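You operate a simulated robot arm through the tools that you are given. There is no shell and no other tool. Be economical: measure what you need, move in short steps, check, and stop when the job is done.

You are at the controls of a simulated two-armed robot. One attempt, no reset.

Task
Take the black hand lamp and put it on the white form on the top of the grey steel cabinet. Put the washer carton on the top of the long brown bench away on the shelf under the short brown bench. Put the yellow paint tin on the blue notebook. Count the black ink cartridges on the upper shelf of the steel cabinet, then put as many of the green batteries from the upper shelf of the steel cabinet on the top of the grey steel cabinet. Fetch the yellow grit tub and set it in the inside of the large steel tray. Fetch the yellow clamp and set it on the shelf under the long brown bench. Do these in any order. Set down upright: black hand lamp, washer carton, yellow paint tin, green battery, yellow grit tub.

The check looks at the end state, three seconds after you hand in, the way a careful person would. Anything else that was tipped, shoved, dropped, spilled or broken makes it a failure.

Robot
Two 7-joint arms with two-finger grippers on one trunk, on a base that drives. Base frame: it is fixed to the floor where the robot stands at the start and does not move with it; the origin is under the middle of the robot, x ahead of it, y to its left, z up; the surface under the hand at the start is at about z = 850. Units: mm, rad, N and s.
The left shoulder is at the start at [78, 151, 988], the right one opposite. With the tool pointing down near the work surface each hand reaches from about 240 to 780 mm from the robot's upright axis, wherever it stands, measured 20 degrees to its own side. Places, roughly: black hand lamp [500, 0, 1000]; black ink cartridge [250, -3000, 500]; blue notebook [-2500, -4500, 1000]; form [250, -3500, 1000]; green battery (4x4x7 cm) [100, -3400, 500]; inside of the large steel tray (30x20 cm) [460, -580, 860]; shelf under the long brown bench [600, -800, 200]; shelf under the short brown bench [600, 1100, 200]; top of the grey steel cabinet [400, -3400, 1000]; washer carton [750, 250, 1000]; yellow clamp (5x18x8 cm) [700, -600, 900]; yellow grit tub [500, -1750, 1000]; yellow paint tin [0, -3250, 500]. Payload 2.54 kg a hand.
The tool frame of a hand sits at the grasp point between the pads (the TCP): z along the fingers, y along the line on which they close. The tips reach 30 mm beyond it. The gripper opens to 116 mm. The gripper's body begins 95 mm behind the TCP.
Orientation is that of the tool frame in the base frame, as [roll, pitch, yaw] about the fixed x, y, z axes, in that order (R = Rz(yaw) Ry(pitch) Rx(roll)). With the fingers straight down and closing along the base's y, the tool's x points along the base's -x, its y along +y and its z along -z.

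Tools
- The arms move only by the tool jog_arm. It takes "left_motion", "right_motion" or both (then of equal length, played together; a hand with none holds still); each is a list of rows, each a list of 3 entries, a list of its own where there are three numbers: the shift along the base's x, y, z in units of 25 mm (1.0 is 25 mm), then the turn, a rotation vector about the base's x, y, z in units of 4 degrees (1.0 is 4 degrees), then the opening in per cent of the stroke, from 0 (shut) to 100 (fully open). In form: [[[dx, dy, dz], [ax, ay, az], hand], ...]. A call has 1 to 20 rows; each row shifts and turns the commanded pose from where the row before left it. A call with a number of a shift or a turn outside -1 to 1 is refused whole. A row lasts 0.2 s, in which the tool goes at most 50 mm and 0.15 rad; a call with a longer step from one row to the next is refused whole, and so is a gripper value outside its range. A pose out of reach is approached as far as the arm can. The call stops where the force on the tool passes 40 N (or 10 N more than at its start, if that is more) or the arm is blocked; 0.2 s more then pass. The fingers move at their own pace (about 72 mm/s each) and stop on an object; they squeeze with about 34 N. The grip force told is the motor's: it shows also when the fingers shut on nothing. Time passes only in rows, and 0.2 s behind the last, so rows that do not move let the fingers close. It gives the time, the measured TCP pose, the force on the tool (base axes), the opening and the grip force at its end, in the units of the frame above (readings bear some noise), with the torque about the TCP (base axes, N m) and any sound that the robot's microphone picked up.
- Cameras (640 x 400 px; columns grow to the right, rows downward): "scene" is now at [156.5, -31.5, 1143.7]; the picture's right is [-0.32, -0.95, 0.00], its down [-0.21, 0.07, -0.98] and it looks along [0.92, -0.32, -0.22] (base axes); focal length 214 px, centre (320, 200). "left" rides on the left gripper at [69, 15, -122] in its tool frame; the picture's right is [-0.21, 0.98, 0.00], its down [-0.83, -0.18, -0.53] and it looks along [-0.52, -0.12, 0.85] (tool axes); focal length 251 px, centre (320, 200). "right" rides on the right gripper at [69, -15, -122] in its tool frame; the picture's right is [0.21, 0.98, 0.00], its down [-0.83, 0.18, -0.53] and it looks along [-0.52, 0.11, 0.85] (tool axes); focal length 251 px, centre (320, 200). There is no depth. A picture from a camera that has moved, and an enlarged one, comes with that camera's place and axes in the base frame and with its lens.
- capture(camera): a new picture of that camera. The clock stands still meanwhile.
- slide_trunk(by): slides the trunk up (or, below 0, down) by that many mm; the arms and the scene camera ride with it, the base frame stays. It gives what a move gives, with no picture.
- roll_base(legs): drives the robot by 1 to 6 legs, each [ahead, left, turn to the left] in mm, mm and rad, along the robot's own axes; the way and the turn of a leg run together, so that a leg with both is an arc; at most 1500 mm and 3.142 rad a leg. The arms and the cameras ride along, it lands a little off, and it stops where it bumps. It gives what a move gives.
- pan_tilt(pan, tilt): turns the head with the scene camera to pan (to the left, within 1.396 rad either way) and tilt (down, from -0.506 to 1.204), counted from straight ahead of the robot. It gives what a move gives.
- close_up(camera, box): a new picture of the part [left, top, right, bottom] of that camera's present view, enlarged. The clock stands still meanwhile.
- close_job(): hands the job in; it is judged then, once.

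Go step by step. Nothing tells you exact positions but the pictures and the camera data: compare them with the known pose of the tool, close in by small moves and look again before you grip or let go. The budget is 207 turns and 210 pictures, counting those below and the enlarged ones. Unless the task says otherwise, let go and move clear before handing in.

The tools are called after "Call:" as name(argument=value, ...) on one line, values as JSON. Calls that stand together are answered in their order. jog_arm: Moves the arms, as the interface text tells. Its arguments: {"type":"object","properties":{"left_motion":{"type":"array","items":{"type":"array"}},"right_motion":{"type":"array","items":{"type":"array"}}},"required":[]} The other tools are called the same way: slide_trunk (by) slides the trunk up or down; roll_base (legs) drives the base; pan_tilt (pan, tilt) turns the head that bears the scene camera; capture (camera) takes a picture; close_up (camera, box) takes an enlarged picture of a part of a camera's view; close_job () hands the job in.

At the start:

```text
t: 0.0
left_tcp_pos: [405.5, -33.6, 1160.0]
left_tool_rot: [3.141, 0.002, 3.141]
left_force: [-0.7, -0.6, 0.7]
left_ft_torque: [-0.03, 0.01, -0.02]
left_opening: 116.1
left_finger_force: 0.1
right_tcp_pos: [346.4, -393.3, 1175.7]
right_tool_rot: [3.141, 0.0, 3.14]
right_force: [-0.3, -0.7, -0.4]
right_ft_torque: [-0.01, 0.0, -0.02]
right_opening: 116.1
right_finger_force: 0.1
trunk travel left (down, up): [-225.0, 64.0]
robot x, y, heading: [-0.6, 1.3, -0.003]
head pan, tilt: [-0.33, 0.22]
```

scene: 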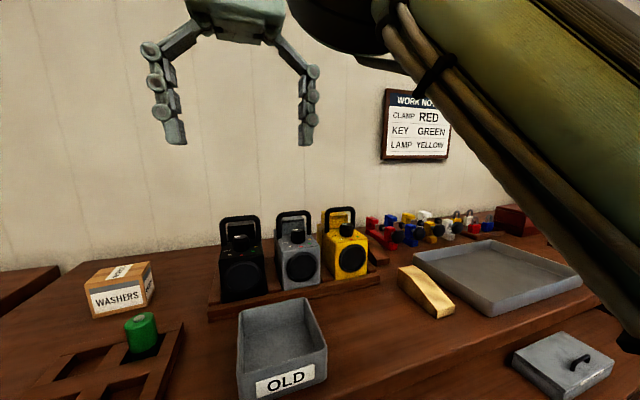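
right: 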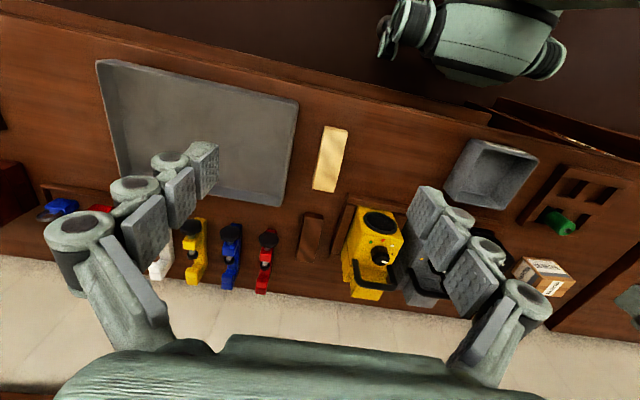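
left: 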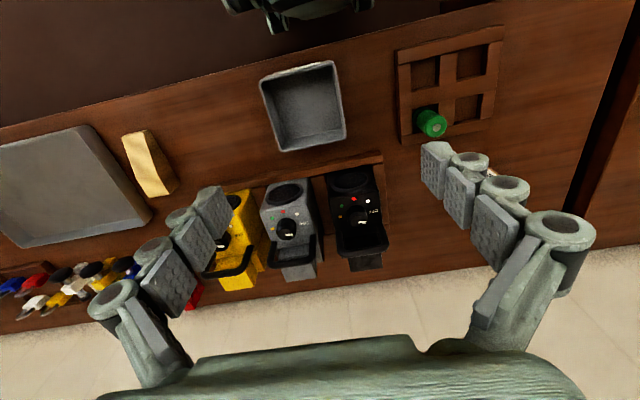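

I see the long bench ahead with three lamps, the washer carton at the left, clamps at the back right and the large tray. First I look around more closely.

Call:
close_up(camera="left", box=[200, 120, 480, 300])

Call:
close_up(camera="scene", box=[60, 180, 400, 400])

Call:
close_up(camera="scene", box=[350, 80, 550, 260])

```text
2.22 times, centred on (340, 210) of left
camera zoom: at [336.6, -18.6, 1283.0], right [0.21, 0.98, 0.0], down [0.83, -0.18, 0.53], along [0.52, -0.12, -0.85], focal length 559 px, centre (276, 178)
```

zoom: 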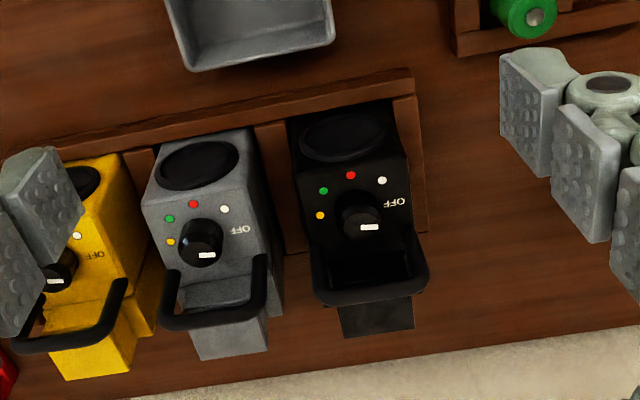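

```text
1.82 times, centred on (230, 290) of scene
camera zoom: at [156.5, -31.5, 1143.7], right [-0.32, -0.95, 0.0], down [-0.21, 0.07, -0.98], along [0.92, -0.32, -0.22], focal length 390 px, centre (484, 36)
```

zoom: 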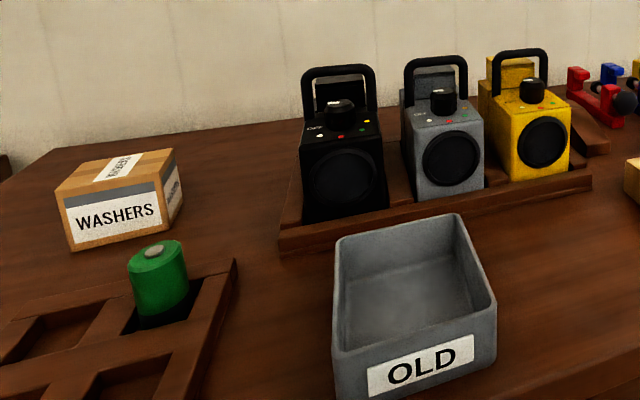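

```text
2.22 times, centred on (450, 170) of scene
camera zoom: at [156.5, -31.5, 1143.7], right [-0.32, -0.95, 0.0], down [-0.21, 0.07, -0.98], along [0.92, -0.32, -0.22], focal length 477 px, centre (31, 267)
```

zoom: 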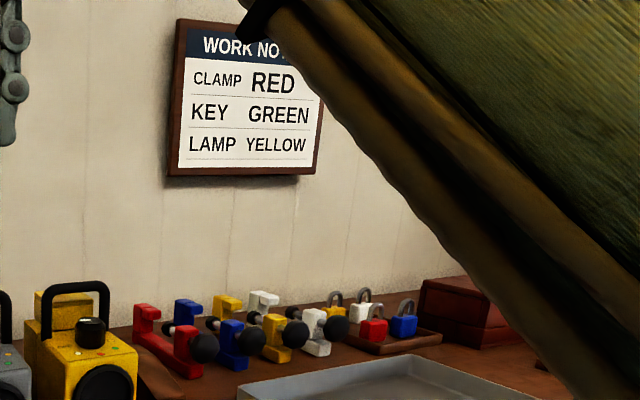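

The lamp's knob triangulates to about (575,-13,971) and its handle bar to (607,-14,1009). I look further around for the other places.

Call:
pan_tilt(pan=-1.3, tilt=0.3)

Call:
capture(camera="scene")

Call:
pan_tilt(pan=0.9, tilt=0.5)

Call:
capture(camera="scene")

Call:
pan_tilt(pan=0.0, tilt=0.6)

Call:
capture(camera="scene")

```text
t: 1.2
left_tcp_pos: [405.4, -33.1, 1160.4]
left_tool_rot: [3.141, 0.0, 3.14]
left_force: [0.6, 0.5, -0.1]
left_ft_torque: [-0.02, -0.03, -0.02]
left_opening: 115.8
left_finger_force: 0.0
right_tcp_pos: [346.9, -393.5, 1174.7]
right_tool_rot: [3.142, -0.002, -3.141]
right_force: [0.4, -0.4, -0.4]
right_ft_torque: [-0.01, 0.05, -0.01]
right_opening: 116.1
right_finger_force: 0.1
trunk travel left (down, up): [-225.0, 64.0]
robot x, y, heading: [-1.4, -2.2, 0.003]
head pan, tilt: [-1.3, 0.3]
```

```text
203 pictures are left
camera scene: at [96.3, -90.4, 1140.2], right [-0.95, -0.3, 0.0], down [-0.08, 0.24, -0.97], along [0.29, -0.92, -0.26], focal length 214 px, centre (320, 200)
```

scene: 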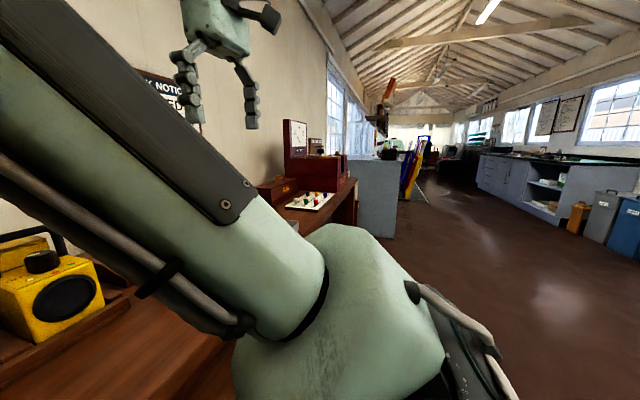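

```text
t: 3.3
left_tcp_pos: [405.7, -32.8, 1159.2]
left_tool_rot: [-3.141, -0.001, -3.141]
left_force: [-0.6, 0.6, -0.5]
left_ft_torque: [-0.01, 0.04, -0.04]
left_opening: 116.0
left_finger_force: 0.1
right_tcp_pos: [346.2, -393.3, 1175.1]
right_tool_rot: [3.141, -0.001, -3.142]
right_force: [0.8, 0.1, 0.6]
right_ft_torque: [-0.01, -0.01, -0.02]
right_opening: 116.1
right_finger_force: 0.1
trunk travel left (down, up): [-225.0, 64.0]
robot x, y, heading: [-2.9, -1.0, -0.002]
head pan, tilt: [0.901, 0.499]
```

```text
202 pictures are left
camera scene: at [159.6, 15.8, 1129.6], right [0.18, -0.98, 0.0], down [-0.36, -0.07, -0.93], along [0.92, 0.17, -0.36], focal length 214 px, centre (320, 200)
```

scene: 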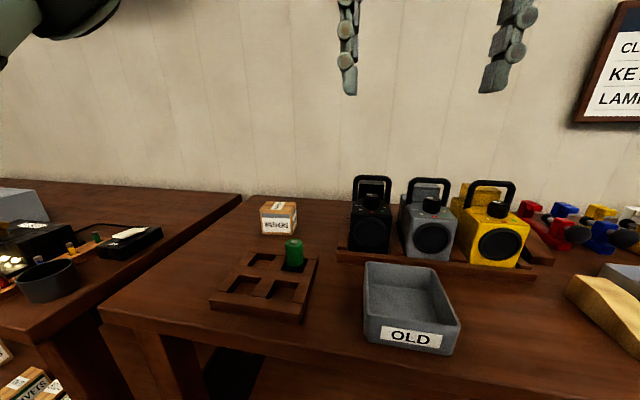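

```text
t: 4.5
left_tcp_pos: [404.8, -33.1, 1160.1]
left_tool_rot: [-3.141, 0.0, 3.141]
left_force: [0.0, 0.1, -0.2]
left_ft_torque: [0.03, 0.01, 0.01]
left_opening: 115.9
left_finger_force: 0.0
right_tcp_pos: [346.4, -394.1, 1175.2]
right_tool_rot: [-3.141, -0.001, -3.142]
right_force: [0.1, 0.4, -0.2]
right_ft_torque: [-0.02, 0.0, -0.01]
right_opening: 116.0
right_finger_force: 0.1
trunk travel left (down, up): [-225.0, 64.0]
robot x, y, heading: [-2.6, 0.8, -0.0]
head pan, tilt: [0.0, 0.6]
```

```text
201 pictures are left
camera scene: at [159.4, -1.9, 1118.6], right [-0.01, -1.0, 0.0], down [-0.47, 0.0, -0.88], along [0.88, -0.01, -0.47], focal length 214 px, centre (320, 200)
```

scene: 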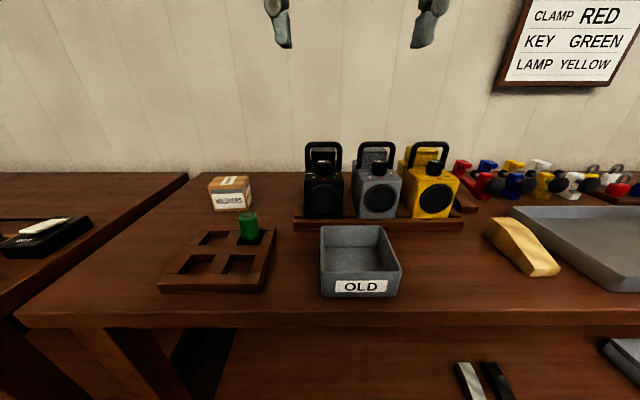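

The benches, lamps and carton are clear; the carton sits near (620,208,890). I bring the left hand above it to look, and lift the right hand toward the clamps.

Call:
jog_arm(left_motion=[[[0.3, 1, 0], [0, 0, 0], 100], [[0.3, 1, 0], [0, 0, 0], 100], [[0.3, 1, 0], [0, 0, 0], 100], [[0.3, 1, 0], [0, 0, 0], 100], [[0.3, 1, 0], [0, 0, 0], 100], [[0.3, 1, 0], [0, 0, 0], 100], [[0.3, 1, -0.2], [0, 0, 0], 100], [[0.3, 1, -0.3], [0, 0, 0], 100], [[0.3, 1, -0.5], [0, 0, 0], 100], [[0.3, 0.5, -0.5], [0, 0, 0], 100]])

Call:
capture(camera="left")

Call:
pan_tilt(pan=1.2, tilt=0.6)

Call:
capture(camera="scene")

```text
t: 6.7
left_tcp_pos: [478.9, 205.2, 1122.7]
left_tool_rot: [3.141, -0.001, 3.139]
left_force: [-0.8, -0.7, -0.2]
left_ft_torque: [-0.02, 0.0, 0.03]
left_opening: 115.7
left_finger_force: 0.2
right_tcp_pos: [346.7, -394.1, 1175.6]
right_tool_rot: [-3.141, 0.001, -3.142]
right_force: [0.2, 0.2, -0.5]
right_ft_torque: [0.03, -0.01, 0.0]
right_opening: 115.9
right_finger_force: 0.1
trunk travel left (down, up): [-225.0, 64.0]
robot x, y, heading: [1.5, -2.8, 0.003]
head pan, tilt: [0.0, 0.6]
```

```text
200 pictures are left
camera left: at [409.2, 219.6, 1245.8], right [0.22, 0.98, 0.0], down [0.83, -0.18, 0.53], along [0.52, -0.12, -0.85], focal length 251 px, centre (320, 200)
```

left: 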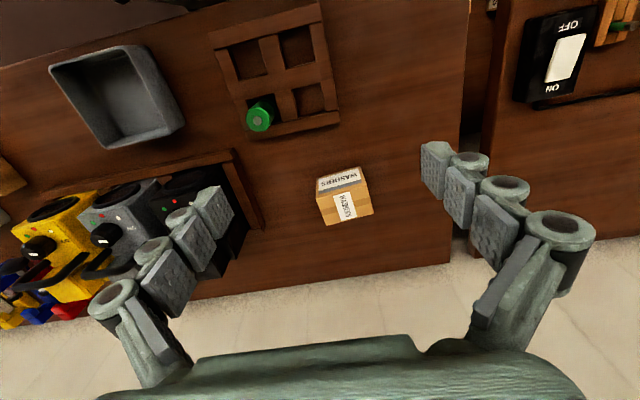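

```text
t: 8.1
left_tcp_pos: [478.3, 205.4, 1123.6]
left_tool_rot: [-3.141, -0.001, 3.141]
left_force: [1.0, 0.1, 0.5]
left_ft_torque: [0.01, -0.01, -0.01]
left_opening: 115.9
left_finger_force: 0.0
right_tcp_pos: [346.6, -393.9, 1175.0]
right_tool_rot: [3.14, 0.002, 3.14]
right_force: [-0.1, -0.4, 0.0]
right_ft_torque: [-0.02, -0.01, 0.03]
right_opening: 116.2
right_finger_force: 0.0
trunk travel left (down, up): [-225.0, 64.0]
robot x, y, heading: [-0.4, -3.5, -0.001]
head pan, tilt: [1.201, 0.6]
```

```text
199 pictures are left
camera scene: at [159.3, -2.2, 1118.3], right [-0.01, -1.0, 0.0], down [-0.47, 0.0, -0.88], along [0.88, -0.01, -0.47], focal length 214 px, centre (320, 200)
```

scene: 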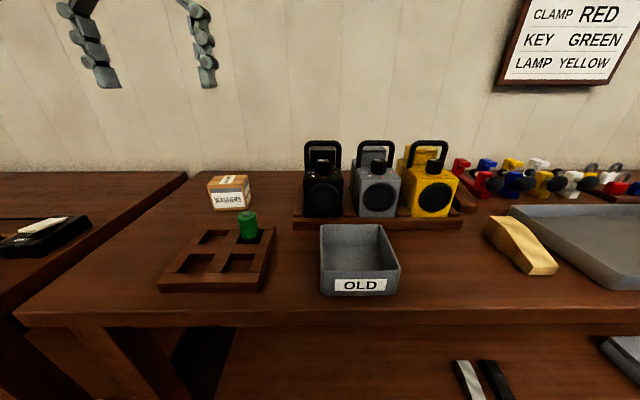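

The carton stands at about (631,210), 80 wide, ~52 deep, 65 tall, yawed about +6°. I check the short bench now that the head should have turned.

Call:
capture(camera="scene")

```text
198 pictures are left
camera scene: at [159.3, -2.2, 1118.3], right [-0.01, -1.0, 0.0], down [-0.47, 0.0, -0.88], along [0.88, -0.01, -0.47], focal length 214 px, centre (320, 200)
```

scene: 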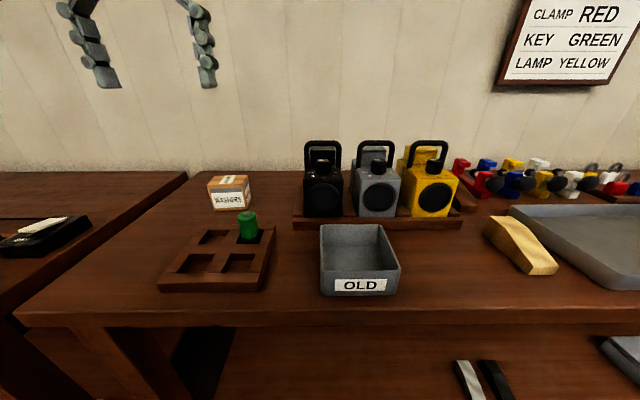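

The picture shows the head has not turned although it says so; I let a bit of time pass and look again.

Call:
pan_tilt(pan=0.7, tilt=0.7)

Call:
capture(camera="scene")

```text
t: 9.1
left_tcp_pos: [477.7, 204.6, 1122.7]
left_tool_rot: [3.141, 0.0, -3.141]
left_force: [0.6, -0.4, 0.1]
left_ft_torque: [-0.01, 0.0, 0.0]
left_opening: 115.8
left_finger_force: 0.1
right_tcp_pos: [346.4, -393.3, 1175.8]
right_tool_rot: [3.141, -0.001, -3.141]
right_force: [0.4, 0.3, 0.7]
right_ft_torque: [0.0, 0.03, -0.06]
right_opening: 116.1
right_finger_force: 0.1
trunk travel left (down, up): [-225.0, 64.0]
robot x, y, heading: [1.7, 2.2, -0.003]
head pan, tilt: [0.7, 0.7]
```

```text
197 pictures are left
camera scene: at [159.3, -2.0, 1118.2], right [-0.01, -1.0, 0.0], down [-0.47, 0.0, -0.88], along [0.88, -0.01, -0.48], focal length 214 px, centre (320, 200)
```

scene: 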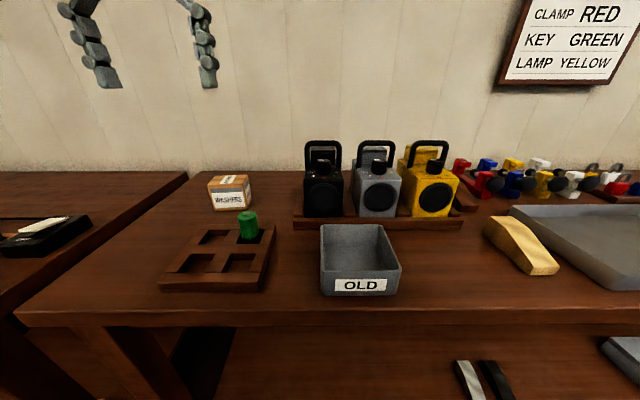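

The head seems stalled toward the left, so I will use the base and hand cameras. I tilt the left hand 45° forward for an oblique grip on the carton (so it can later go upright onto the low shelf), stopping short to look.

Call:
jog_arm(left_motion=[[[0.2, -0.02, -0.45], [0, -0.94, 0], 100], [[0.2, -0.02, -0.45], [0, -0.94, 0], 100], [[0.2, -0.02, -0.45], [0, -0.94, 0], 100], [[0.2, -0.02, -0.45], [0, -0.94, 0], 100], [[0.2, -0.02, -0.45], [0, -0.94, 0], 100], [[0.2, -0.02, -0.45], [0, -0.94, 0], 100], [[0.2, -0.02, -0.45], [0, -0.94, 0], 100], [[0.2, -0.02, -0.45], [0, -0.94, 0], 100], [[0.2, -0.02, -0.45], [0, -0.94, 0], 100], [[0.2, -0.02, -0.45], [0, -0.94, 0], 100], [[0.2, -0.02, -0.45], [0, -0.94, 0], 100], [[0.2, 0, -0.45], [0, -0.94, 0], 100], [[0, 0, 0], [0, 0, 0.75], 100], [[0, 0, 0], [0, 0, 0.75], 100]])

Call:
capture(camera="left")

Call:
capture(camera="scene")

```text
t: 12.1
left_tcp_pos: [540.4, 199.7, 988.6]
left_tool_rot: [-3.14, 0.79, -3.036]
left_force: [0.4, 0.1, 0.7]
left_ft_torque: [0.01, 0.05, 0.03]
left_opening: 115.8
left_finger_force: 0.1
right_tcp_pos: [347.0, -394.0, 1174.9]
right_tool_rot: [3.141, -0.002, 3.141]
right_force: [-0.5, 0.9, 0.1]
right_ft_torque: [0.03, 0.01, 0.02]
right_opening: 116.0
right_finger_force: 0.0
trunk travel left (down, up): [-225.0, 64.0]
robot x, y, heading: [1.7, -2.3, 0.003]
head pan, tilt: [0.7, 0.7]
```

```text
196 pictures are left
camera left: at [404.1, 199.3, 1026.4], right [0.05, 0.99, 0.15], down [0.22, -0.16, 0.96], along [0.97, -0.01, -0.23], focal length 251 px, centre (320, 200)
```

left: 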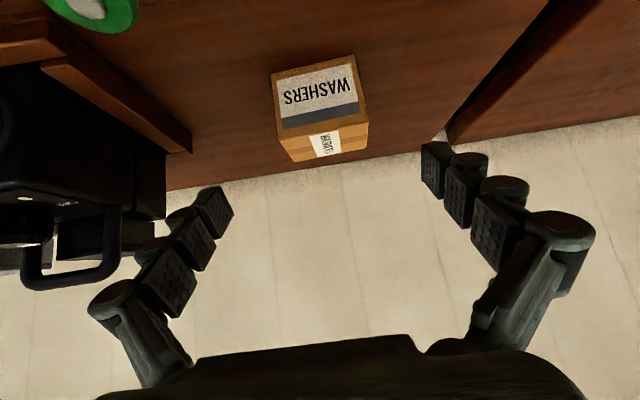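

```text
195 pictures are left
camera scene: at [159.4, -1.6, 1118.4], right [0.0, -1.0, 0.0], down [-0.47, 0.0, -0.88], along [0.88, 0.0, -0.47], focal length 214 px, centre (320, 200)
```

scene: 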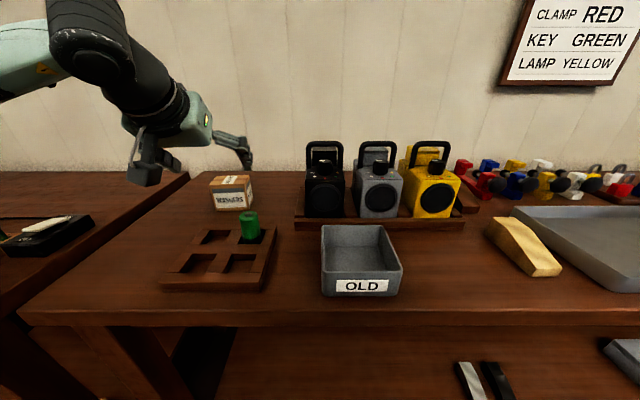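

Both views agree: carton centre (630,212), top z≈919. I slide the left hand in obliquely and close.

Call:
jog_arm(left_motion=[[[0.88, 0.12, -1], [0, 0, 0], 100], [[0.88, 0.12, -1], [0, 0, 0], 100], [[0.88, 0.12, -1], [0, 0, 0], 100], [[0.88, 0.12, -1], [0, 0, 0], 100], [[0, 0, 0], [0, 0, 0], 100]])

Call:
capture(camera="left")

```text
t: 13.2
left_tcp_pos: [633.9, 208.1, 887.3]
left_tool_rot: [3.141, 0.788, -3.036]
left_force: [-0.2, -0.5, 0.4]
left_ft_torque: [-0.02, 0.0, 0.03]
left_opening: 116.0
left_finger_force: 0.0
right_tcp_pos: [345.5, -394.2, 1175.6]
right_tool_rot: [-3.141, -0.003, -3.141]
right_force: [0.9, 0.0, 0.0]
right_ft_torque: [-0.02, -0.01, 0.0]
right_opening: 116.0
right_finger_force: 0.0
trunk travel left (down, up): [-225.0, 64.0]
robot x, y, heading: [1.1, -0.3, -0.003]
head pan, tilt: [0.7, 0.7]
```

```text
194 pictures are left
camera left: at [497.0, 208.5, 925.7], right [0.05, 0.99, 0.15], down [0.22, -0.16, 0.96], along [0.97, -0.01, -0.23], focal length 251 px, centre (320, 200)
```

left: 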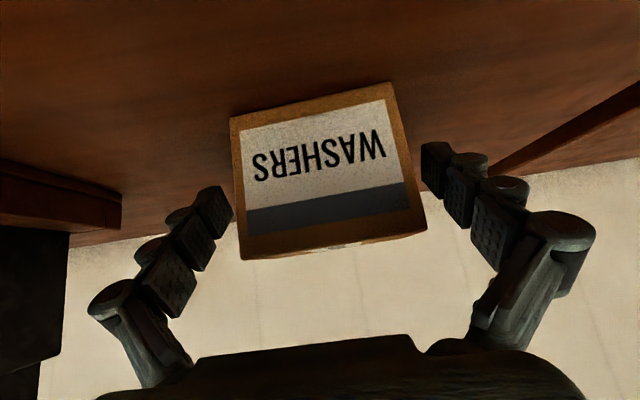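

The carton is centred between the fingers. I close and lift slightly.

Call:
jog_arm(left_motion=[[[0, 0.08, 0], [0, 0, 0], 60], [[0, 0, 0], [0, 0, 0], 30], [[0, 0, 0], [0, 0, 0], 30], [[0, 0, 0], [0, 0, 0], 30], [[0, 0, 0.5], [0, 0, 0], 30], [[0, 0, 1], [0, 0, 0], 30], [[0, 0, 1], [0, 0, 0], 30], [[-0.5, 0, 1], [0, 0, 0], 30]])

Call:
capture(camera="left")

```text
t: 15.1
left_tcp_pos: [615.7, 212.5, 976.1]
left_tool_rot: [3.141, 0.787, -3.036]
left_force: [0.2, -1.0, -3.8]
left_ft_torque: [-0.01, -0.02, -0.01]
left_opening: 79.5
left_finger_force: 33.6
right_tcp_pos: [346.4, -393.7, 1174.7]
right_tool_rot: [3.141, -0.002, 3.139]
right_force: [-0.5, 1.1, 0.3]
right_ft_torque: [0.0, -0.01, 0.0]
right_opening: 115.9
right_finger_force: 0.0
trunk travel left (down, up): [-225.0, 64.0]
robot x, y, heading: [-0.5, -3.1, 0.002]
head pan, tilt: [0.7, 0.7]
```

```text
193 pictures are left
camera left: at [479.5, 213.7, 1014.9], right [0.05, 0.99, 0.15], down [0.22, -0.16, 0.96], along [0.97, -0.01, -0.23], focal length 251 px, centre (320, 200)
```

left: 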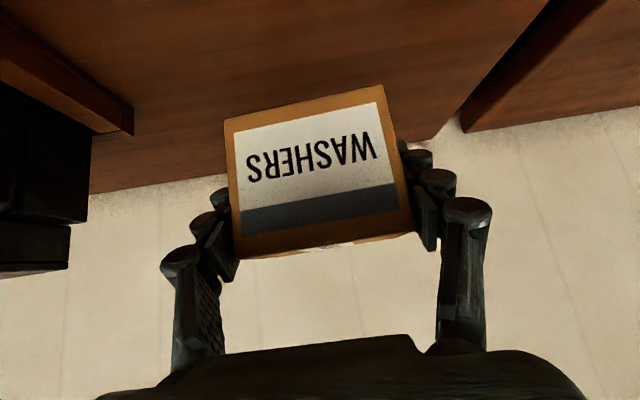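

The carton is held (about 0.4 kg). I lift and retract, then back away and shift left to look at the short bench's shelf.

Call:
jog_arm(left_motion=[[[-0.3, 0, 1], [0, 0, 0], 30], [[-0.5, 0, 1], [0, 0, 0], 30], [[-1, 0, 0.5], [0, 0, 0], 30], [[-1, 0, 0.5], [0, 0, 0], 30], [[-1, 0, 0], [0, 0, 0], 30], [[-1, 0, 0], [0, 0, 0], 30], [[-1, 0, 0], [0, 0, 0], 30]])

Call:
roll_base(legs=[[-700, 0, 0], [0, 1000, 0]])

Call:
pan_tilt(pan=0, tilt=0.6)

Call:
capture(camera="scene")

```text
t: 16.6
left_tcp_pos: [471.6, 212.8, 1049.9]
left_tool_rot: [-3.141, 0.786, -3.039]
left_force: [0.8, 0.6, -2.7]
left_ft_torque: [0.0, 0.01, 0.0]
left_opening: 79.1
left_finger_force: 34.7
right_tcp_pos: [346.9, -393.6, 1174.5]
right_tool_rot: [-3.141, -0.003, 3.141]
right_force: [-0.3, -0.2, 0.0]
right_ft_torque: [0.02, -0.02, 0.0]
right_opening: 116.1
right_finger_force: 0.0
trunk travel left (down, up): [-225.0, 64.0]
robot x, y, heading: [1.7, -0.3, 0.002]
head pan, tilt: [0.7, 0.7]
```

```text
t: 30.0
left_tcp_pos: [-233.0, 1195.3, 1050.3]
left_tool_rot: [3.141, 0.787, -3.049]
left_force: [-0.1, 0.4, -5.0]
left_ft_torque: [-0.02, -0.01, -0.01]
left_opening: 79.4
left_finger_force: 34.0
right_tcp_pos: [-363.0, 590.9, 1174.2]
right_tool_rot: [-3.141, -0.001, 3.129]
right_force: [0.5, 0.3, -0.7]
right_ft_torque: [0.02, -0.01, 0.02]
right_opening: 115.8
right_finger_force: 0.1
trunk travel left (down, up): [-225.0, 64.0]
robot x, y, heading: [-705.7, 985.2, -0.013]
head pan, tilt: [0.7, 0.7]
```

```text
t: 31.1
left_tcp_pos: [-232.5, 1196.2, 1049.5]
left_tool_rot: [3.14, 0.788, -3.049]
left_force: [-0.5, -0.1, -3.6]
left_ft_torque: [-0.01, -0.06, -0.01]
left_opening: 79.3
left_finger_force: 34.1
right_tcp_pos: [-364.4, 589.8, 1174.6]
right_tool_rot: [3.14, 0.0, 3.129]
right_force: [-0.5, 0.2, 0.5]
right_ft_torque: [-0.02, -0.01, 0.04]
right_opening: 116.0
right_finger_force: 0.2
trunk travel left (down, up): [-225.0, 64.0]
robot x, y, heading: [-704.9, 988.8, -0.013]
head pan, tilt: [0.0, 0.6]
```

```text
192 pictures are left
camera scene: at [-547.1, 984.7, 1118.3], right [-0.02, -1.0, 0.0], down [-0.47, 0.01, -0.88], along [0.88, -0.02, -0.47], focal length 214 px, centre (320, 200)
```

scene: 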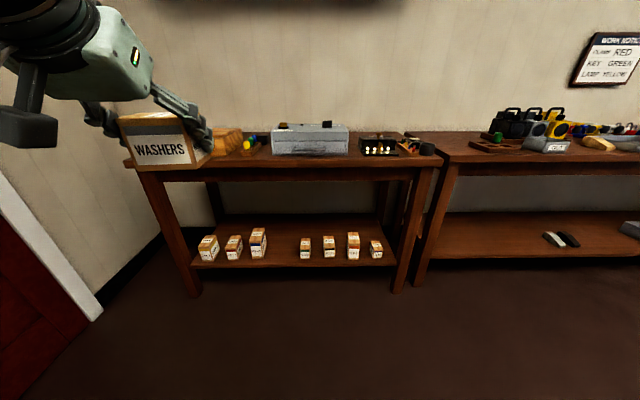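

I see the short bench's shelf with seven small cartons in a row near its front edge and a gap after the third. I zoom in on it.

Call:
close_up(camera="scene", box=[160, 180, 440, 300])

Call:
close_up(camera="scene", box=[400, 90, 640, 270])

```text
2.29 times, centred on (300, 240) of scene
camera zoom: at [-547.1, 984.7, 1118.3], right [-0.02, -1.0, 0.0], down [-0.47, 0.01, -0.88], along [0.88, -0.02, -0.47], focal length 490 px, centre (366, 109)
```

zoom: 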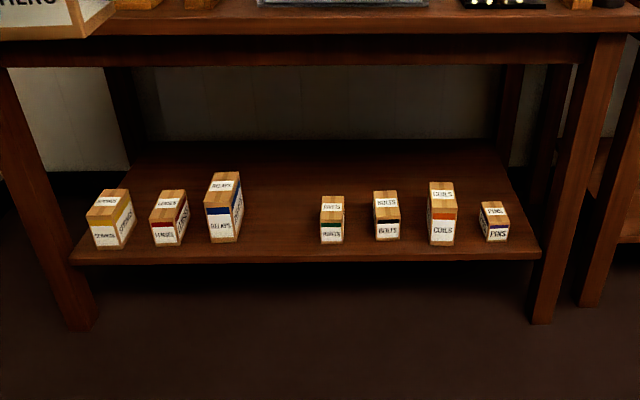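

```text
2.22 times, centred on (520, 180) of scene
camera zoom: at [-547.1, 984.7, 1118.3], right [-0.02, -1.0, 0.0], down [-0.47, 0.01, -0.88], along [0.88, -0.02, -0.47], focal length 477 px, centre (-124, 244)
```

zoom: 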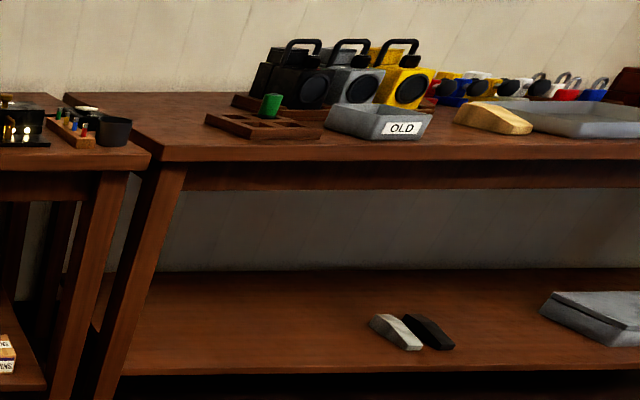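

The shelf's free gap is about y 1090–1290 behind its front edge at x≈405. I lower the trunk, then bring the left hand down low in front of me while lifting the right a bit.

Call:
slide_trunk(by=-225)

Call:
jog_arm(left_motion=[[[0, -0.2, -1], [0, 0, 0], 30], [[0, -0.2, -1], [0, 0, 0], 30], [[0, -0.2, -1], [0, 0, 0], 30], [[0, -0.2, -1], [0, 0, 0], 30], [[0, -0.2, -1], [0, 0, 0], 30], [[0, -0.2, -1], [0, 0, 0], 30], [[0, -0.2, -1], [0, 0, 0], 30], [[0, -0.2, -1], [0, 0, 0], 30], [[0, 0, -1], [0, 0, 0], 30], [[0, 0, -1], [0, 0, 0], 30], [[0, 0, -1], [0, 0, 0], 30], [[0, 0, -1], [0, 0, 0], 30], [[0, 0, -1], [0, 0, 0], 30], [[0, 0, -1], [0, 0, 0], 30], [[0, 0, -1], [0, 0, 0], 30], [[0, 0, -1], [0, 0, 0], 30], [[0, 0, -1], [0, 0, 0], 30], [[0, 0, -1], [0, 0, 0], 30]], right_motion=[[[-0.8, 0, 0.5], [0, 0, 0], 100], [[-0.8, 0, 0.5], [0, 0, 0], 100], [[-0.8, 0, 0.5], [0, 0, 0], 100], [[-0.8, 0, 0.5], [0, 0, 0], 100], [[0, 0, 0.5], [0, 0, 0], 100], [[0, 0, 0], [0, 0, 0], 100], [[0, 0, 0], [0, 0, 0], 100], [[0, 0, 0], [0, 0, 0], 100], [[0, 0, 0], [0, 0, 0], 100], [[0, 0, 0], [0, 0, 0], 100], [[0, 0, 0], [0, 0, 0], 100], [[0, 0, 0], [0, 0, 0], 100], [[0, 0, 0], [0, 0, 0], 100], [[0, 0, 0], [0, 0, 0], 100], [[0, 0, 0], [0, 0, 0], 100], [[0, 0, 0], [0, 0, 0], 100], [[0, 0, 0], [0, 0, 0], 100], [[0, 0, 0], [0, 0, 0], 100]])

Call:
capture(camera="left")

Call:
capture(camera="scene")

```text
t: 33.4
left_tcp_pos: [-233.0, 1195.1, 824.8]
left_tool_rot: [-3.141, 0.787, -3.05]
left_force: [-0.3, 0.6, -2.9]
left_ft_torque: [0.01, -0.02, 0.03]
left_opening: 79.3
left_finger_force: 34.1
right_tcp_pos: [-363.2, 590.7, 950.5]
right_tool_rot: [3.141, -0.001, 3.128]
right_force: [0.1, 0.7, 0.4]
right_ft_torque: [0.0, 0.0, 0.01]
right_opening: 115.7
right_finger_force: 0.0
trunk travel left (down, up): [0.0, 289.0]
robot x, y, heading: [-709.0, 985.9, -0.011]
head pan, tilt: [0.0, 0.6]
```

```text
t: 37.2
left_tcp_pos: [-215.6, 1144.4, 381.6]
left_tool_rot: [3.135, 0.781, -3.051]
left_force: [-0.4, 0.1, -3.2]
left_ft_torque: [-0.01, 0.03, 0.02]
left_opening: 79.7
left_finger_force: 33.9
left hand out of reach, approached as far as the arm can: row 6, 7, 8, 9, 18
right_tcp_pos: [-444.4, 588.9, 1011.2]
right_tool_rot: [3.139, -0.004, 3.13]
right_force: [-0.3, -0.2, 0.1]
right_ft_torque: [-0.01, -0.05, 0.03]
right_opening: 115.9
right_finger_force: 0.0
trunk travel left (down, up): [0.0, 289.0]
robot x, y, heading: [-706.1, 990.3, -0.012]
head pan, tilt: [0.0, 0.6]
```

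```text
189 pictures are left
camera left: at [-350.9, 1146.1, 420.9], right [0.06, 0.99, 0.16], down [0.23, -0.16, 0.96], along [0.97, -0.02, -0.23], focal length 251 px, centre (320, 200)
```

left: 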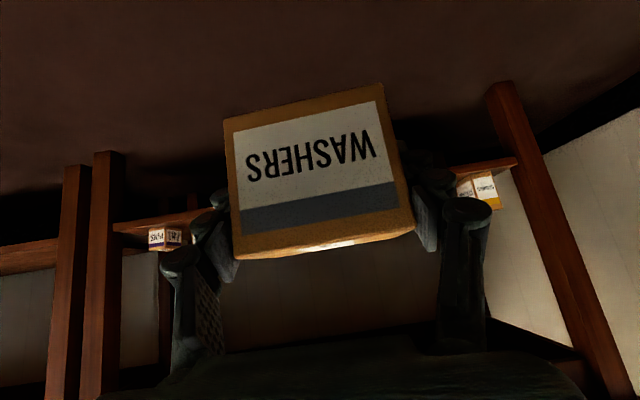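

```text
188 pictures are left
camera scene: at [-556.4, 951.0, 942.0], right [-0.4, -0.92, 0.0], down [0.03, -0.01, -1.0], along [0.92, -0.4, 0.03], focal length 214 px, centre (320, 200)
```

scene: 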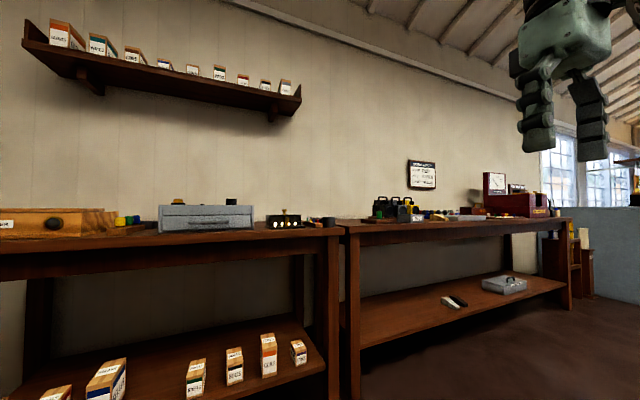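

The left arm hits a limit at z≈381 at this reach; it should go lower if extended further. I try forward and down together, still well clear of the bench.

Call:
jog_arm(left_motion=[[[1, 0, -0.3], [0, 0, 0], 30], [[1, 0, -0.3], [0, 0, 0], 30], [[1, 0, -0.5], [0, 0, 0], 30], [[1, 0, -0.5], [0, 0, 0], 30], [[0.5, 0, -1], [0, 0, 0], 30], [[0, 0, -1], [0, 0, 0], 30], [[0, 0, -1], [0, 0, 0], 30], [[0, 0, -1], [0, 0, 0], 30]])

Call:
capture(camera="scene")

```text
t: 39.0
left_tcp_pos: [-100.9, 1144.1, 283.6]
left_tool_rot: [3.134, 0.78, -3.047]
left_force: [-1.3, -0.7, -3.8]
left_ft_torque: [0.0, 0.01, -0.01]
left_opening: 79.3
left_finger_force: 33.8
left hand out of reach, approached as far as the arm can: row 7, 8
right_tcp_pos: [-443.9, 588.2, 1011.0]
right_tool_rot: [-3.141, -0.006, 3.129]
right_force: [-0.6, 0.1, -0.7]
right_ft_torque: [0.01, 0.01, 0.0]
right_opening: 116.4
right_finger_force: 0.0
trunk travel left (down, up): [0.0, 289.0]
robot x, y, heading: [-706.1, 983.9, -0.015]
head pan, tilt: [0.0, 0.6]
```

```text
187 pictures are left
camera scene: at [-556.4, 951.0, 942.0], right [-0.4, -0.92, 0.0], down [0.03, -0.01, -1.0], along [0.92, -0.4, 0.03], focal length 214 px, centre (320, 200)
```

scene: 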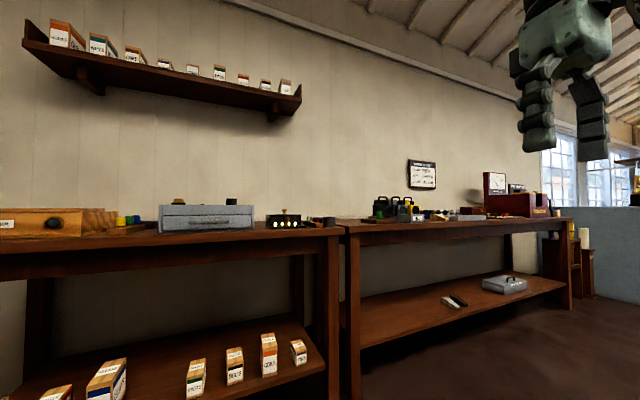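

I reached z≈284 further out; I need about 242. I test still further forward.

Call:
jog_arm(left_motion=[[[1, 0, 0.8], [0, 0, 0], 30], [[1, 0, 0], [0, 0, 0], 30], [[1, 0, -0.3], [0, 0, 0], 30], [[0, 0, -0.5], [0, 0, 0], 30], [[0, 0, -1], [0, 0, 0], 30], [[0, 0, -1], [0, 0, 0], 30]])

```text
t: 40.4
left_tcp_pos: [-23.7, 1147.0, 233.9]
left_tool_rot: [-3.141, 0.787, -3.049]
left_force: [-0.6, 0.4, -3.9]
left_ft_torque: [-0.03, 0.01, -0.01]
left_opening: 79.7
left_finger_force: 33.8
right_tcp_pos: [-443.2, 590.3, 1010.3]
right_tool_rot: [-3.141, -0.006, 3.128]
right_force: [-0.4, 0.4, -0.3]
right_ft_torque: [-0.05, -0.03, 0.0]
right_opening: 116.1
right_finger_force: 0.1
trunk travel left (down, up): [0.0, 289.0]
robot x, y, heading: [-705.3, 990.5, -0.01]
head pan, tilt: [0.0, 0.6]
```

At rel. reach 680 I can get to z=234. I raise to ~285, drive in most of the way, and look.

Call:
jog_arm(left_motion=[[[0, 0, 1], [0, 0, 0], 30], [[0, 0, 1], [0, 0, 0], 30]])

Call:
roll_base(legs=[[0, 43, 0.012], [330, 0, 0]])

Call:
capture(camera="left")

Call:
pan_tilt(pan=-0.1, tilt=0.9)

Call:
capture(camera="scene")

```text
t: 41.0
left_tcp_pos: [-23.4, 1145.7, 283.3]
left_tool_rot: [-3.141, 0.787, -3.05]
left_force: [-0.7, 0.0, -3.5]
left_ft_torque: [-0.03, 0.0, 0.0]
left_opening: 79.5
left_finger_force: 34.1
right_tcp_pos: [-443.5, 589.4, 1010.9]
right_tool_rot: [3.141, -0.006, 3.13]
right_force: [-0.1, -0.1, -0.1]
right_ft_torque: [0.01, 0.0, 0.0]
right_opening: 116.1
right_finger_force: 0.1
trunk travel left (down, up): [0.0, 289.0]
robot x, y, heading: [-707.1, 988.4, -0.016]
head pan, tilt: [0.0, 0.6]
```

```text
t: 43.9
left_tcp_pos: [299.2, 1188.8, 280.1]
left_tool_rot: [-3.141, 0.778, -3.047]
left_force: [-22.5, -1.2, -10.7]
left_ft_torque: [0.15, 0.81, -0.91]
left_opening: 80.1
left_finger_force: 33.7
right_tcp_pos: [-114.2, 633.6, 1010.8]
right_tool_rot: [-3.14, -0.007, 3.135]
right_force: [0.8, 0.9, 0.7]
right_ft_torque: [-0.02, -0.01, -0.02]
right_opening: 115.9
right_finger_force: 0.0
trunk travel left (down, up): [0.0, 289.0]
robot x, y, heading: [-381.1, 1027.6, -0.006]
head pan, tilt: [0.0, 0.6]
```

```text
186 pictures are left
camera left: at [163.9, 1190.8, 319.4], right [0.06, 0.99, 0.15], down [0.23, -0.16, 0.96], along [0.97, -0.02, -0.24], focal length 251 px, centre (320, 200)
```

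left: 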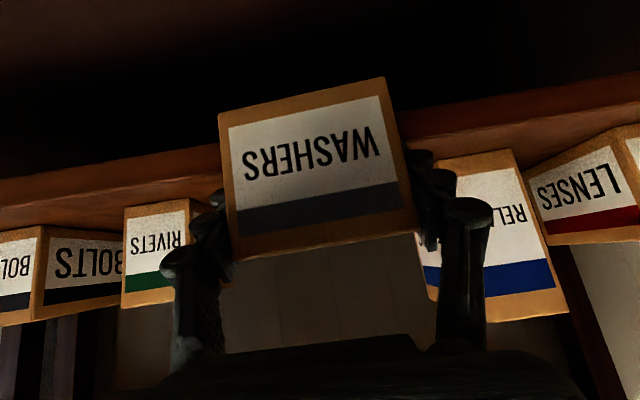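

```text
t: 44.7
left_tcp_pos: [299.6, 1188.4, 280.8]
left_tool_rot: [-3.141, 0.781, -3.047]
left_force: [-1.2, 0.5, -3.7]
left_ft_torque: [0.03, -0.02, -0.01]
left_opening: 79.5
left_finger_force: 34.0
right_tcp_pos: [-113.5, 631.9, 1009.9]
right_tool_rot: [3.14, -0.012, 3.137]
right_force: [0.3, -0.3, -0.7]
right_ft_torque: [-0.03, -0.01, 0.01]
right_opening: 116.3
right_finger_force: 0.0
trunk travel left (down, up): [0.0, 289.0]
robot x, y, heading: [-379.1, 1027.8, -0.008]
head pan, tilt: [-0.099, 0.901]
```

```text
185 pictures are left
camera scene: at [-228.9, 993.9, 941.2], right [-0.39, -0.92, 0.0], down [0.02, -0.01, -1.0], along [0.92, -0.39, 0.03], focal length 214 px, centre (320, 200)
```

scene: 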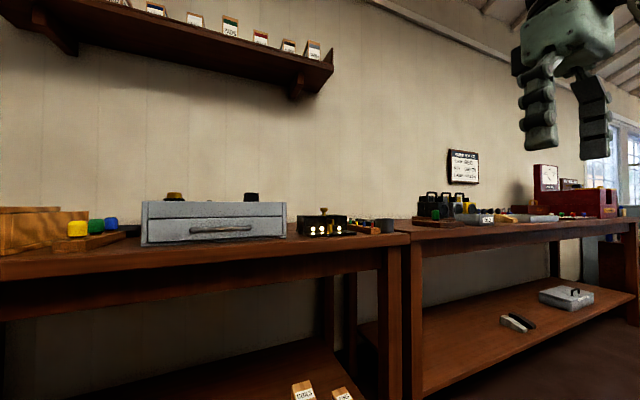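

The shelf looks higher than assumed (about z=250, front edge x≈350), and the drive ended with a small force spike, so I raise the hand and look again.

Call:
jog_arm(left_motion=[[[-0.6, 0, 0.6], [0, 0, 0], 30], [[0, 0, 1], [0, 0, 0], 30], [[0, 0, 1], [0, 0, 0], 30]])

Call:
capture(camera="left")

```text
t: 45.5
left_tcp_pos: [285.2, 1191.8, 348.7]
left_tool_rot: [3.141, 0.778, -3.049]
left_force: [0.5, -0.2, -3.6]
left_ft_torque: [-0.01, -0.03, 0.02]
left_opening: 79.4
left_finger_force: 33.6
right_tcp_pos: [-114.6, 632.7, 1009.4]
right_tool_rot: [3.141, -0.01, 3.136]
right_force: [0.3, 0.2, -0.3]
right_ft_torque: [0.0, 0.03, 0.0]
right_opening: 115.9
right_finger_force: 0.1
trunk travel left (down, up): [0.0, 289.0]
robot x, y, heading: [-381.0, 1032.6, -0.007]
head pan, tilt: [-0.099, 0.901]
```

```text
184 pictures are left
camera left: at [149.5, 1193.0, 388.5], right [0.06, 0.99, 0.15], down [0.23, -0.16, 0.96], along [0.97, -0.02, -0.24], focal length 251 px, centre (320, 200)
```

left: 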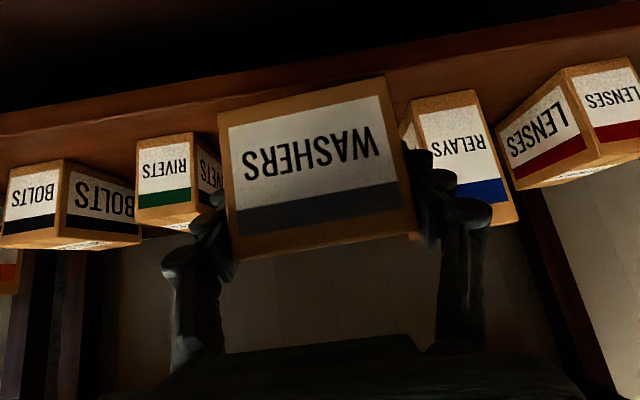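

Triangulating two views: shelf surface z≈255, cartons' fronts at x≈352, free gap y 1081–1287. I drive in 110 mm with the carton bottom ~55 mm above the shelf.

Call:
roll_base(legs=[[112, -6, 0]])

Call:
capture(camera="left")

```text
t: 46.7
left_tcp_pos: [399.7, 1186.6, 348.6]
left_tool_rot: [-3.141, 0.778, -3.046]
left_force: [0.5, -0.2, -3.5]
left_ft_torque: [-0.01, 0.01, 0.0]
left_opening: 79.9
left_finger_force: 34.1
right_tcp_pos: [1.4, 626.7, 1009.1]
right_tool_rot: [3.14, -0.011, 3.137]
right_force: [-0.6, 0.0, 0.7]
right_ft_torque: [-0.02, -0.02, 0.0]
right_opening: 116.1
right_finger_force: 0.2
trunk travel left (down, up): [0.0, 289.0]
robot x, y, heading: [-265.6, 1025.9, -0.001]
head pan, tilt: [-0.099, 0.901]
```

```text
183 pictures are left
camera left: at [263.1, 1187.3, 388.2], right [0.06, 0.99, 0.15], down [0.23, -0.16, 0.96], along [0.97, -0.02, -0.24], focal length 251 px, centre (320, 200)
```

left: 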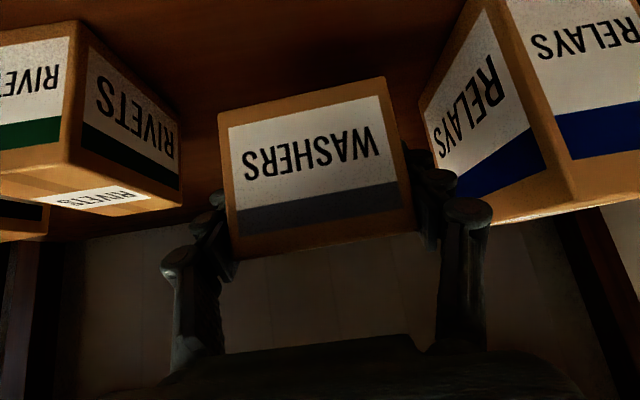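

There is room on both sides. I lower 45 mm first, then feel for the shelf.

Call:
jog_arm(left_motion=[[[0, 0, -0.9], [0, 0, 0], 30], [[0, 0, -0.9], [0, 0, 0], 30]])

Call:
jog_arm(left_motion=[[[0, 0, -0.2], [0, 0, 0], 30]])

Call:
jog_arm(left_motion=[[[0, 0, -0.16], [0, 0, 0], 30]])

```text
t: 47.3
left_tcp_pos: [399.0, 1184.5, 304.2]
left_tool_rot: [3.141, 0.781, -3.046]
left_force: [-0.7, 0.0, -3.5]
left_ft_torque: [0.0, -0.01, 0.0]
left_opening: 79.5
left_finger_force: 33.9
right_tcp_pos: [2.4, 626.5, 1008.8]
right_tool_rot: [3.138, -0.015, 3.136]
right_force: [0.8, -0.5, -0.3]
right_ft_torque: [0.01, 0.01, 0.01]
right_opening: 115.9
right_finger_force: 0.0
trunk travel left (down, up): [0.0, 289.0]
robot x, y, heading: [-267.5, 1024.3, -0.009]
head pan, tilt: [-0.099, 0.901]
```

```text
t: 47.7
left_tcp_pos: [399.4, 1184.4, 298.5]
left_tool_rot: [3.14, 0.778, -3.046]
left_force: [0.0, 0.4, -4.5]
left_ft_torque: [-0.02, -0.02, -0.02]
left_opening: 79.7
left_finger_force: 34.2
right_tcp_pos: [2.2, 626.4, 1009.3]
right_tool_rot: [3.138, -0.015, 3.137]
right_force: [0.7, 0.0, 0.4]
right_ft_torque: [-0.01, -0.01, -0.01]
right_opening: 115.8
right_finger_force: 0.1
trunk travel left (down, up): [0.0, 289.0]
robot x, y, heading: [-262.6, 1022.3, -0.006]
head pan, tilt: [-0.099, 0.901]
```

```text
t: 48.1
left_tcp_pos: [397.7, 1186.7, 295.9]
left_tool_rot: [-3.14, 0.78, -3.045]
left_force: [-0.1, -0.6, -4.4]
left_ft_torque: [0.01, -0.04, 0.01]
left_opening: 79.5
left_finger_force: 34.2
right_tcp_pos: [2.0, 625.3, 1009.5]
right_tool_rot: [3.137, -0.015, 3.135]
right_force: [-1.0, 0.4, 0.1]
right_ft_torque: [0.02, 0.01, 0.01]
right_opening: 115.8
right_finger_force: 0.0
trunk travel left (down, up): [0.0, 289.0]
robot x, y, heading: [-267.5, 1026.6, -0.005]
head pan, tilt: [-0.099, 0.901]
```

No contact yet at z≈296; I continue in small steps.

Call:
jog_arm(left_motion=[[[0, 0, -0.12], [0, 0, 0], 30]])

Call:
jog_arm(left_motion=[[[0, 0, -0.12], [0, 0, 0], 30]])

Call:
jog_arm(left_motion=[[[0, 0, -0.1], [0, 0, 0], 30]])

```text
t: 48.5
left_tcp_pos: [399.1, 1186.0, 292.3]
left_tool_rot: [-3.141, 0.78, -3.046]
left_force: [-0.4, -0.6, -3.6]
left_ft_torque: [0.01, -0.01, 0.0]
left_opening: 79.6
left_finger_force: 34.0
right_tcp_pos: [1.7, 627.6, 1008.1]
right_tool_rot: [3.139, -0.017, 3.137]
right_force: [-0.5, 0.5, 0.3]
right_ft_torque: [0.01, 0.0, 0.01]
right_opening: 115.9
right_finger_force: 0.0
trunk travel left (down, up): [0.0, 289.0]
robot x, y, heading: [-264.6, 1024.8, -0.007]
head pan, tilt: [-0.099, 0.901]
```

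```text
t: 48.9
left_tcp_pos: [398.9, 1186.5, 289.9]
left_tool_rot: [-3.14, 0.779, -3.046]
left_force: [-1.3, -0.3, 1.3]
left_ft_torque: [0.21, -0.04, 0.06]
left_opening: 79.4
left_finger_force: 34.5
right_tcp_pos: [1.7, 625.4, 1009.2]
right_tool_rot: [3.138, -0.017, 3.138]
right_force: [-0.8, 0.3, 1.3]
right_ft_torque: [0.02, 0.01, 0.01]
right_opening: 115.9
right_finger_force: 0.0
trunk travel left (down, up): [0.0, 289.0]
robot x, y, heading: [-262.0, 1026.5, -0.004]
head pan, tilt: [-0.099, 0.901]
```

```text
t: 49.3
left_tcp_pos: [401.6, 1186.1, 290.2]
left_tool_rot: [3.14, 0.786, -3.047]
left_force: [-6.8, 0.3, 15.2]
left_ft_torque: [0.57, -0.16, 0.17]
left_opening: 79.8
left_finger_force: 34.2
right_tcp_pos: [0.7, 625.7, 1008.8]
right_tool_rot: [3.139, -0.014, 3.137]
right_force: [0.1, 0.6, -0.6]
right_ft_torque: [0.0, 0.01, -0.04]
right_opening: 115.6
right_finger_force: 0.0
trunk travel left (down, up): [0.0, 289.0]
robot x, y, heading: [-270.9, 1023.3, -0.007]
head pan, tilt: [-0.099, 0.901]
```

Contact at z≈290. I open the fingers gently, wait, and look.

Call:
jog_arm(left_motion=[[[0, 0, 0], [0, 0, 0], 74], [[0, 0, 0], [0, 0, 0], 80], [[0, 0, 0], [0, 0, 0], 86], [[0, 0, 0], [0, 0, 0], 86]])

Call:
capture(camera="left")

```text
t: 50.3
left_tcp_pos: [399.1, 1185.9, 286.4]
left_tool_rot: [3.141, 0.779, -3.047]
left_force: [0.5, -0.7, -0.4]
left_ft_torque: [0.0, 0.0, -0.01]
left_opening: 99.7
left_finger_force: 0.1
right_tcp_pos: [-0.3, 624.7, 1009.6]
right_tool_rot: [3.14, -0.013, 3.137]
right_force: [0.6, 0.3, 0.8]
right_ft_torque: [-0.01, -0.01, -0.01]
right_opening: 116.0
right_finger_force: 0.0
trunk travel left (down, up): [0.0, 289.0]
robot x, y, heading: [-264.5, 1026.6, -0.003]
head pan, tilt: [-0.099, 0.901]
```

```text
182 pictures are left
camera left: at [263.6, 1187.6, 325.6], right [0.06, 0.99, 0.15], down [0.23, -0.16, 0.96], along [0.97, -0.02, -0.23], focal length 251 px, centre (320, 200)
```

left: 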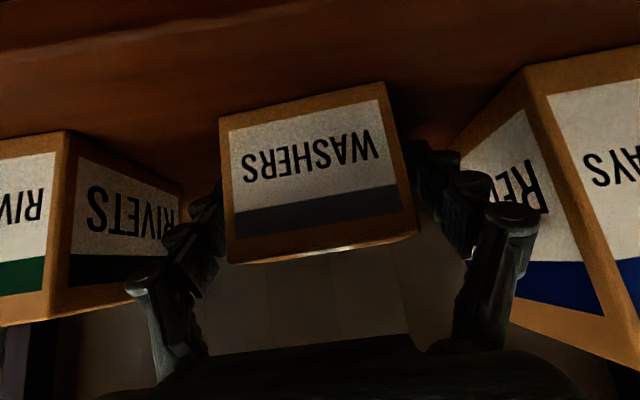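

The carton stands free. I withdraw the hand back along its own axis and check.

Call:
jog_arm(left_motion=[[[-0.6, -0.05, 0.6], [0, 0, 0], 86], [[-0.9, -0.08, 0.9], [0, 0, 0], 86], [[-0.9, -0.08, 0.9], [0, 0, 0], 86], [[-1, 0, 0.5], [0, 0, 0], 86], [[-1, 0, 0.3], [0, 0, 0], 86], [[-1, 0, 0], [0, 0, 0], 86]])

Call:
capture(camera="left")

```text
t: 51.7
left_tcp_pos: [264.1, 1181.4, 366.8]
left_tool_rot: [3.141, 0.78, -3.045]
left_force: [0.2, 0.5, -0.9]
left_ft_torque: [0.0, -0.03, -0.03]
left_opening: 99.7
left_finger_force: 0.0
right_tcp_pos: [1.4, 625.7, 1009.8]
right_tool_rot: [3.142, -0.015, 3.137]
right_force: [-0.1, 0.3, 0.0]
right_ft_torque: [-0.05, 0.01, -0.04]
right_opening: 116.2
right_finger_force: 0.0
trunk travel left (down, up): [0.0, 289.0]
robot x, y, heading: [-270.3, 1024.7, -0.007]
head pan, tilt: [-0.099, 0.901]
```

```text
181 pictures are left
camera left: at [127.8, 1181.7, 406.0], right [0.06, 0.99, 0.15], down [0.23, -0.16, 0.96], along [0.97, -0.02, -0.23], focal length 251 px, centre (320, 200)
```

left: 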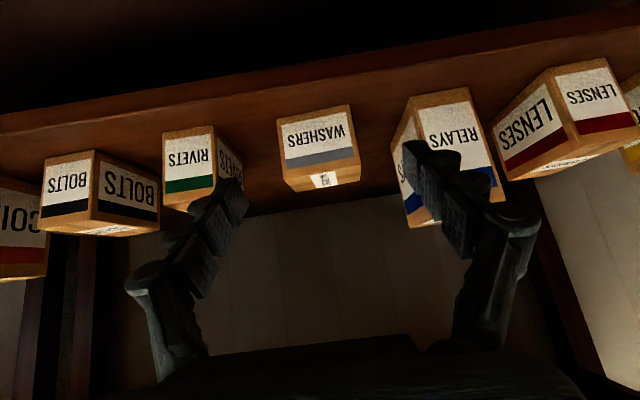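

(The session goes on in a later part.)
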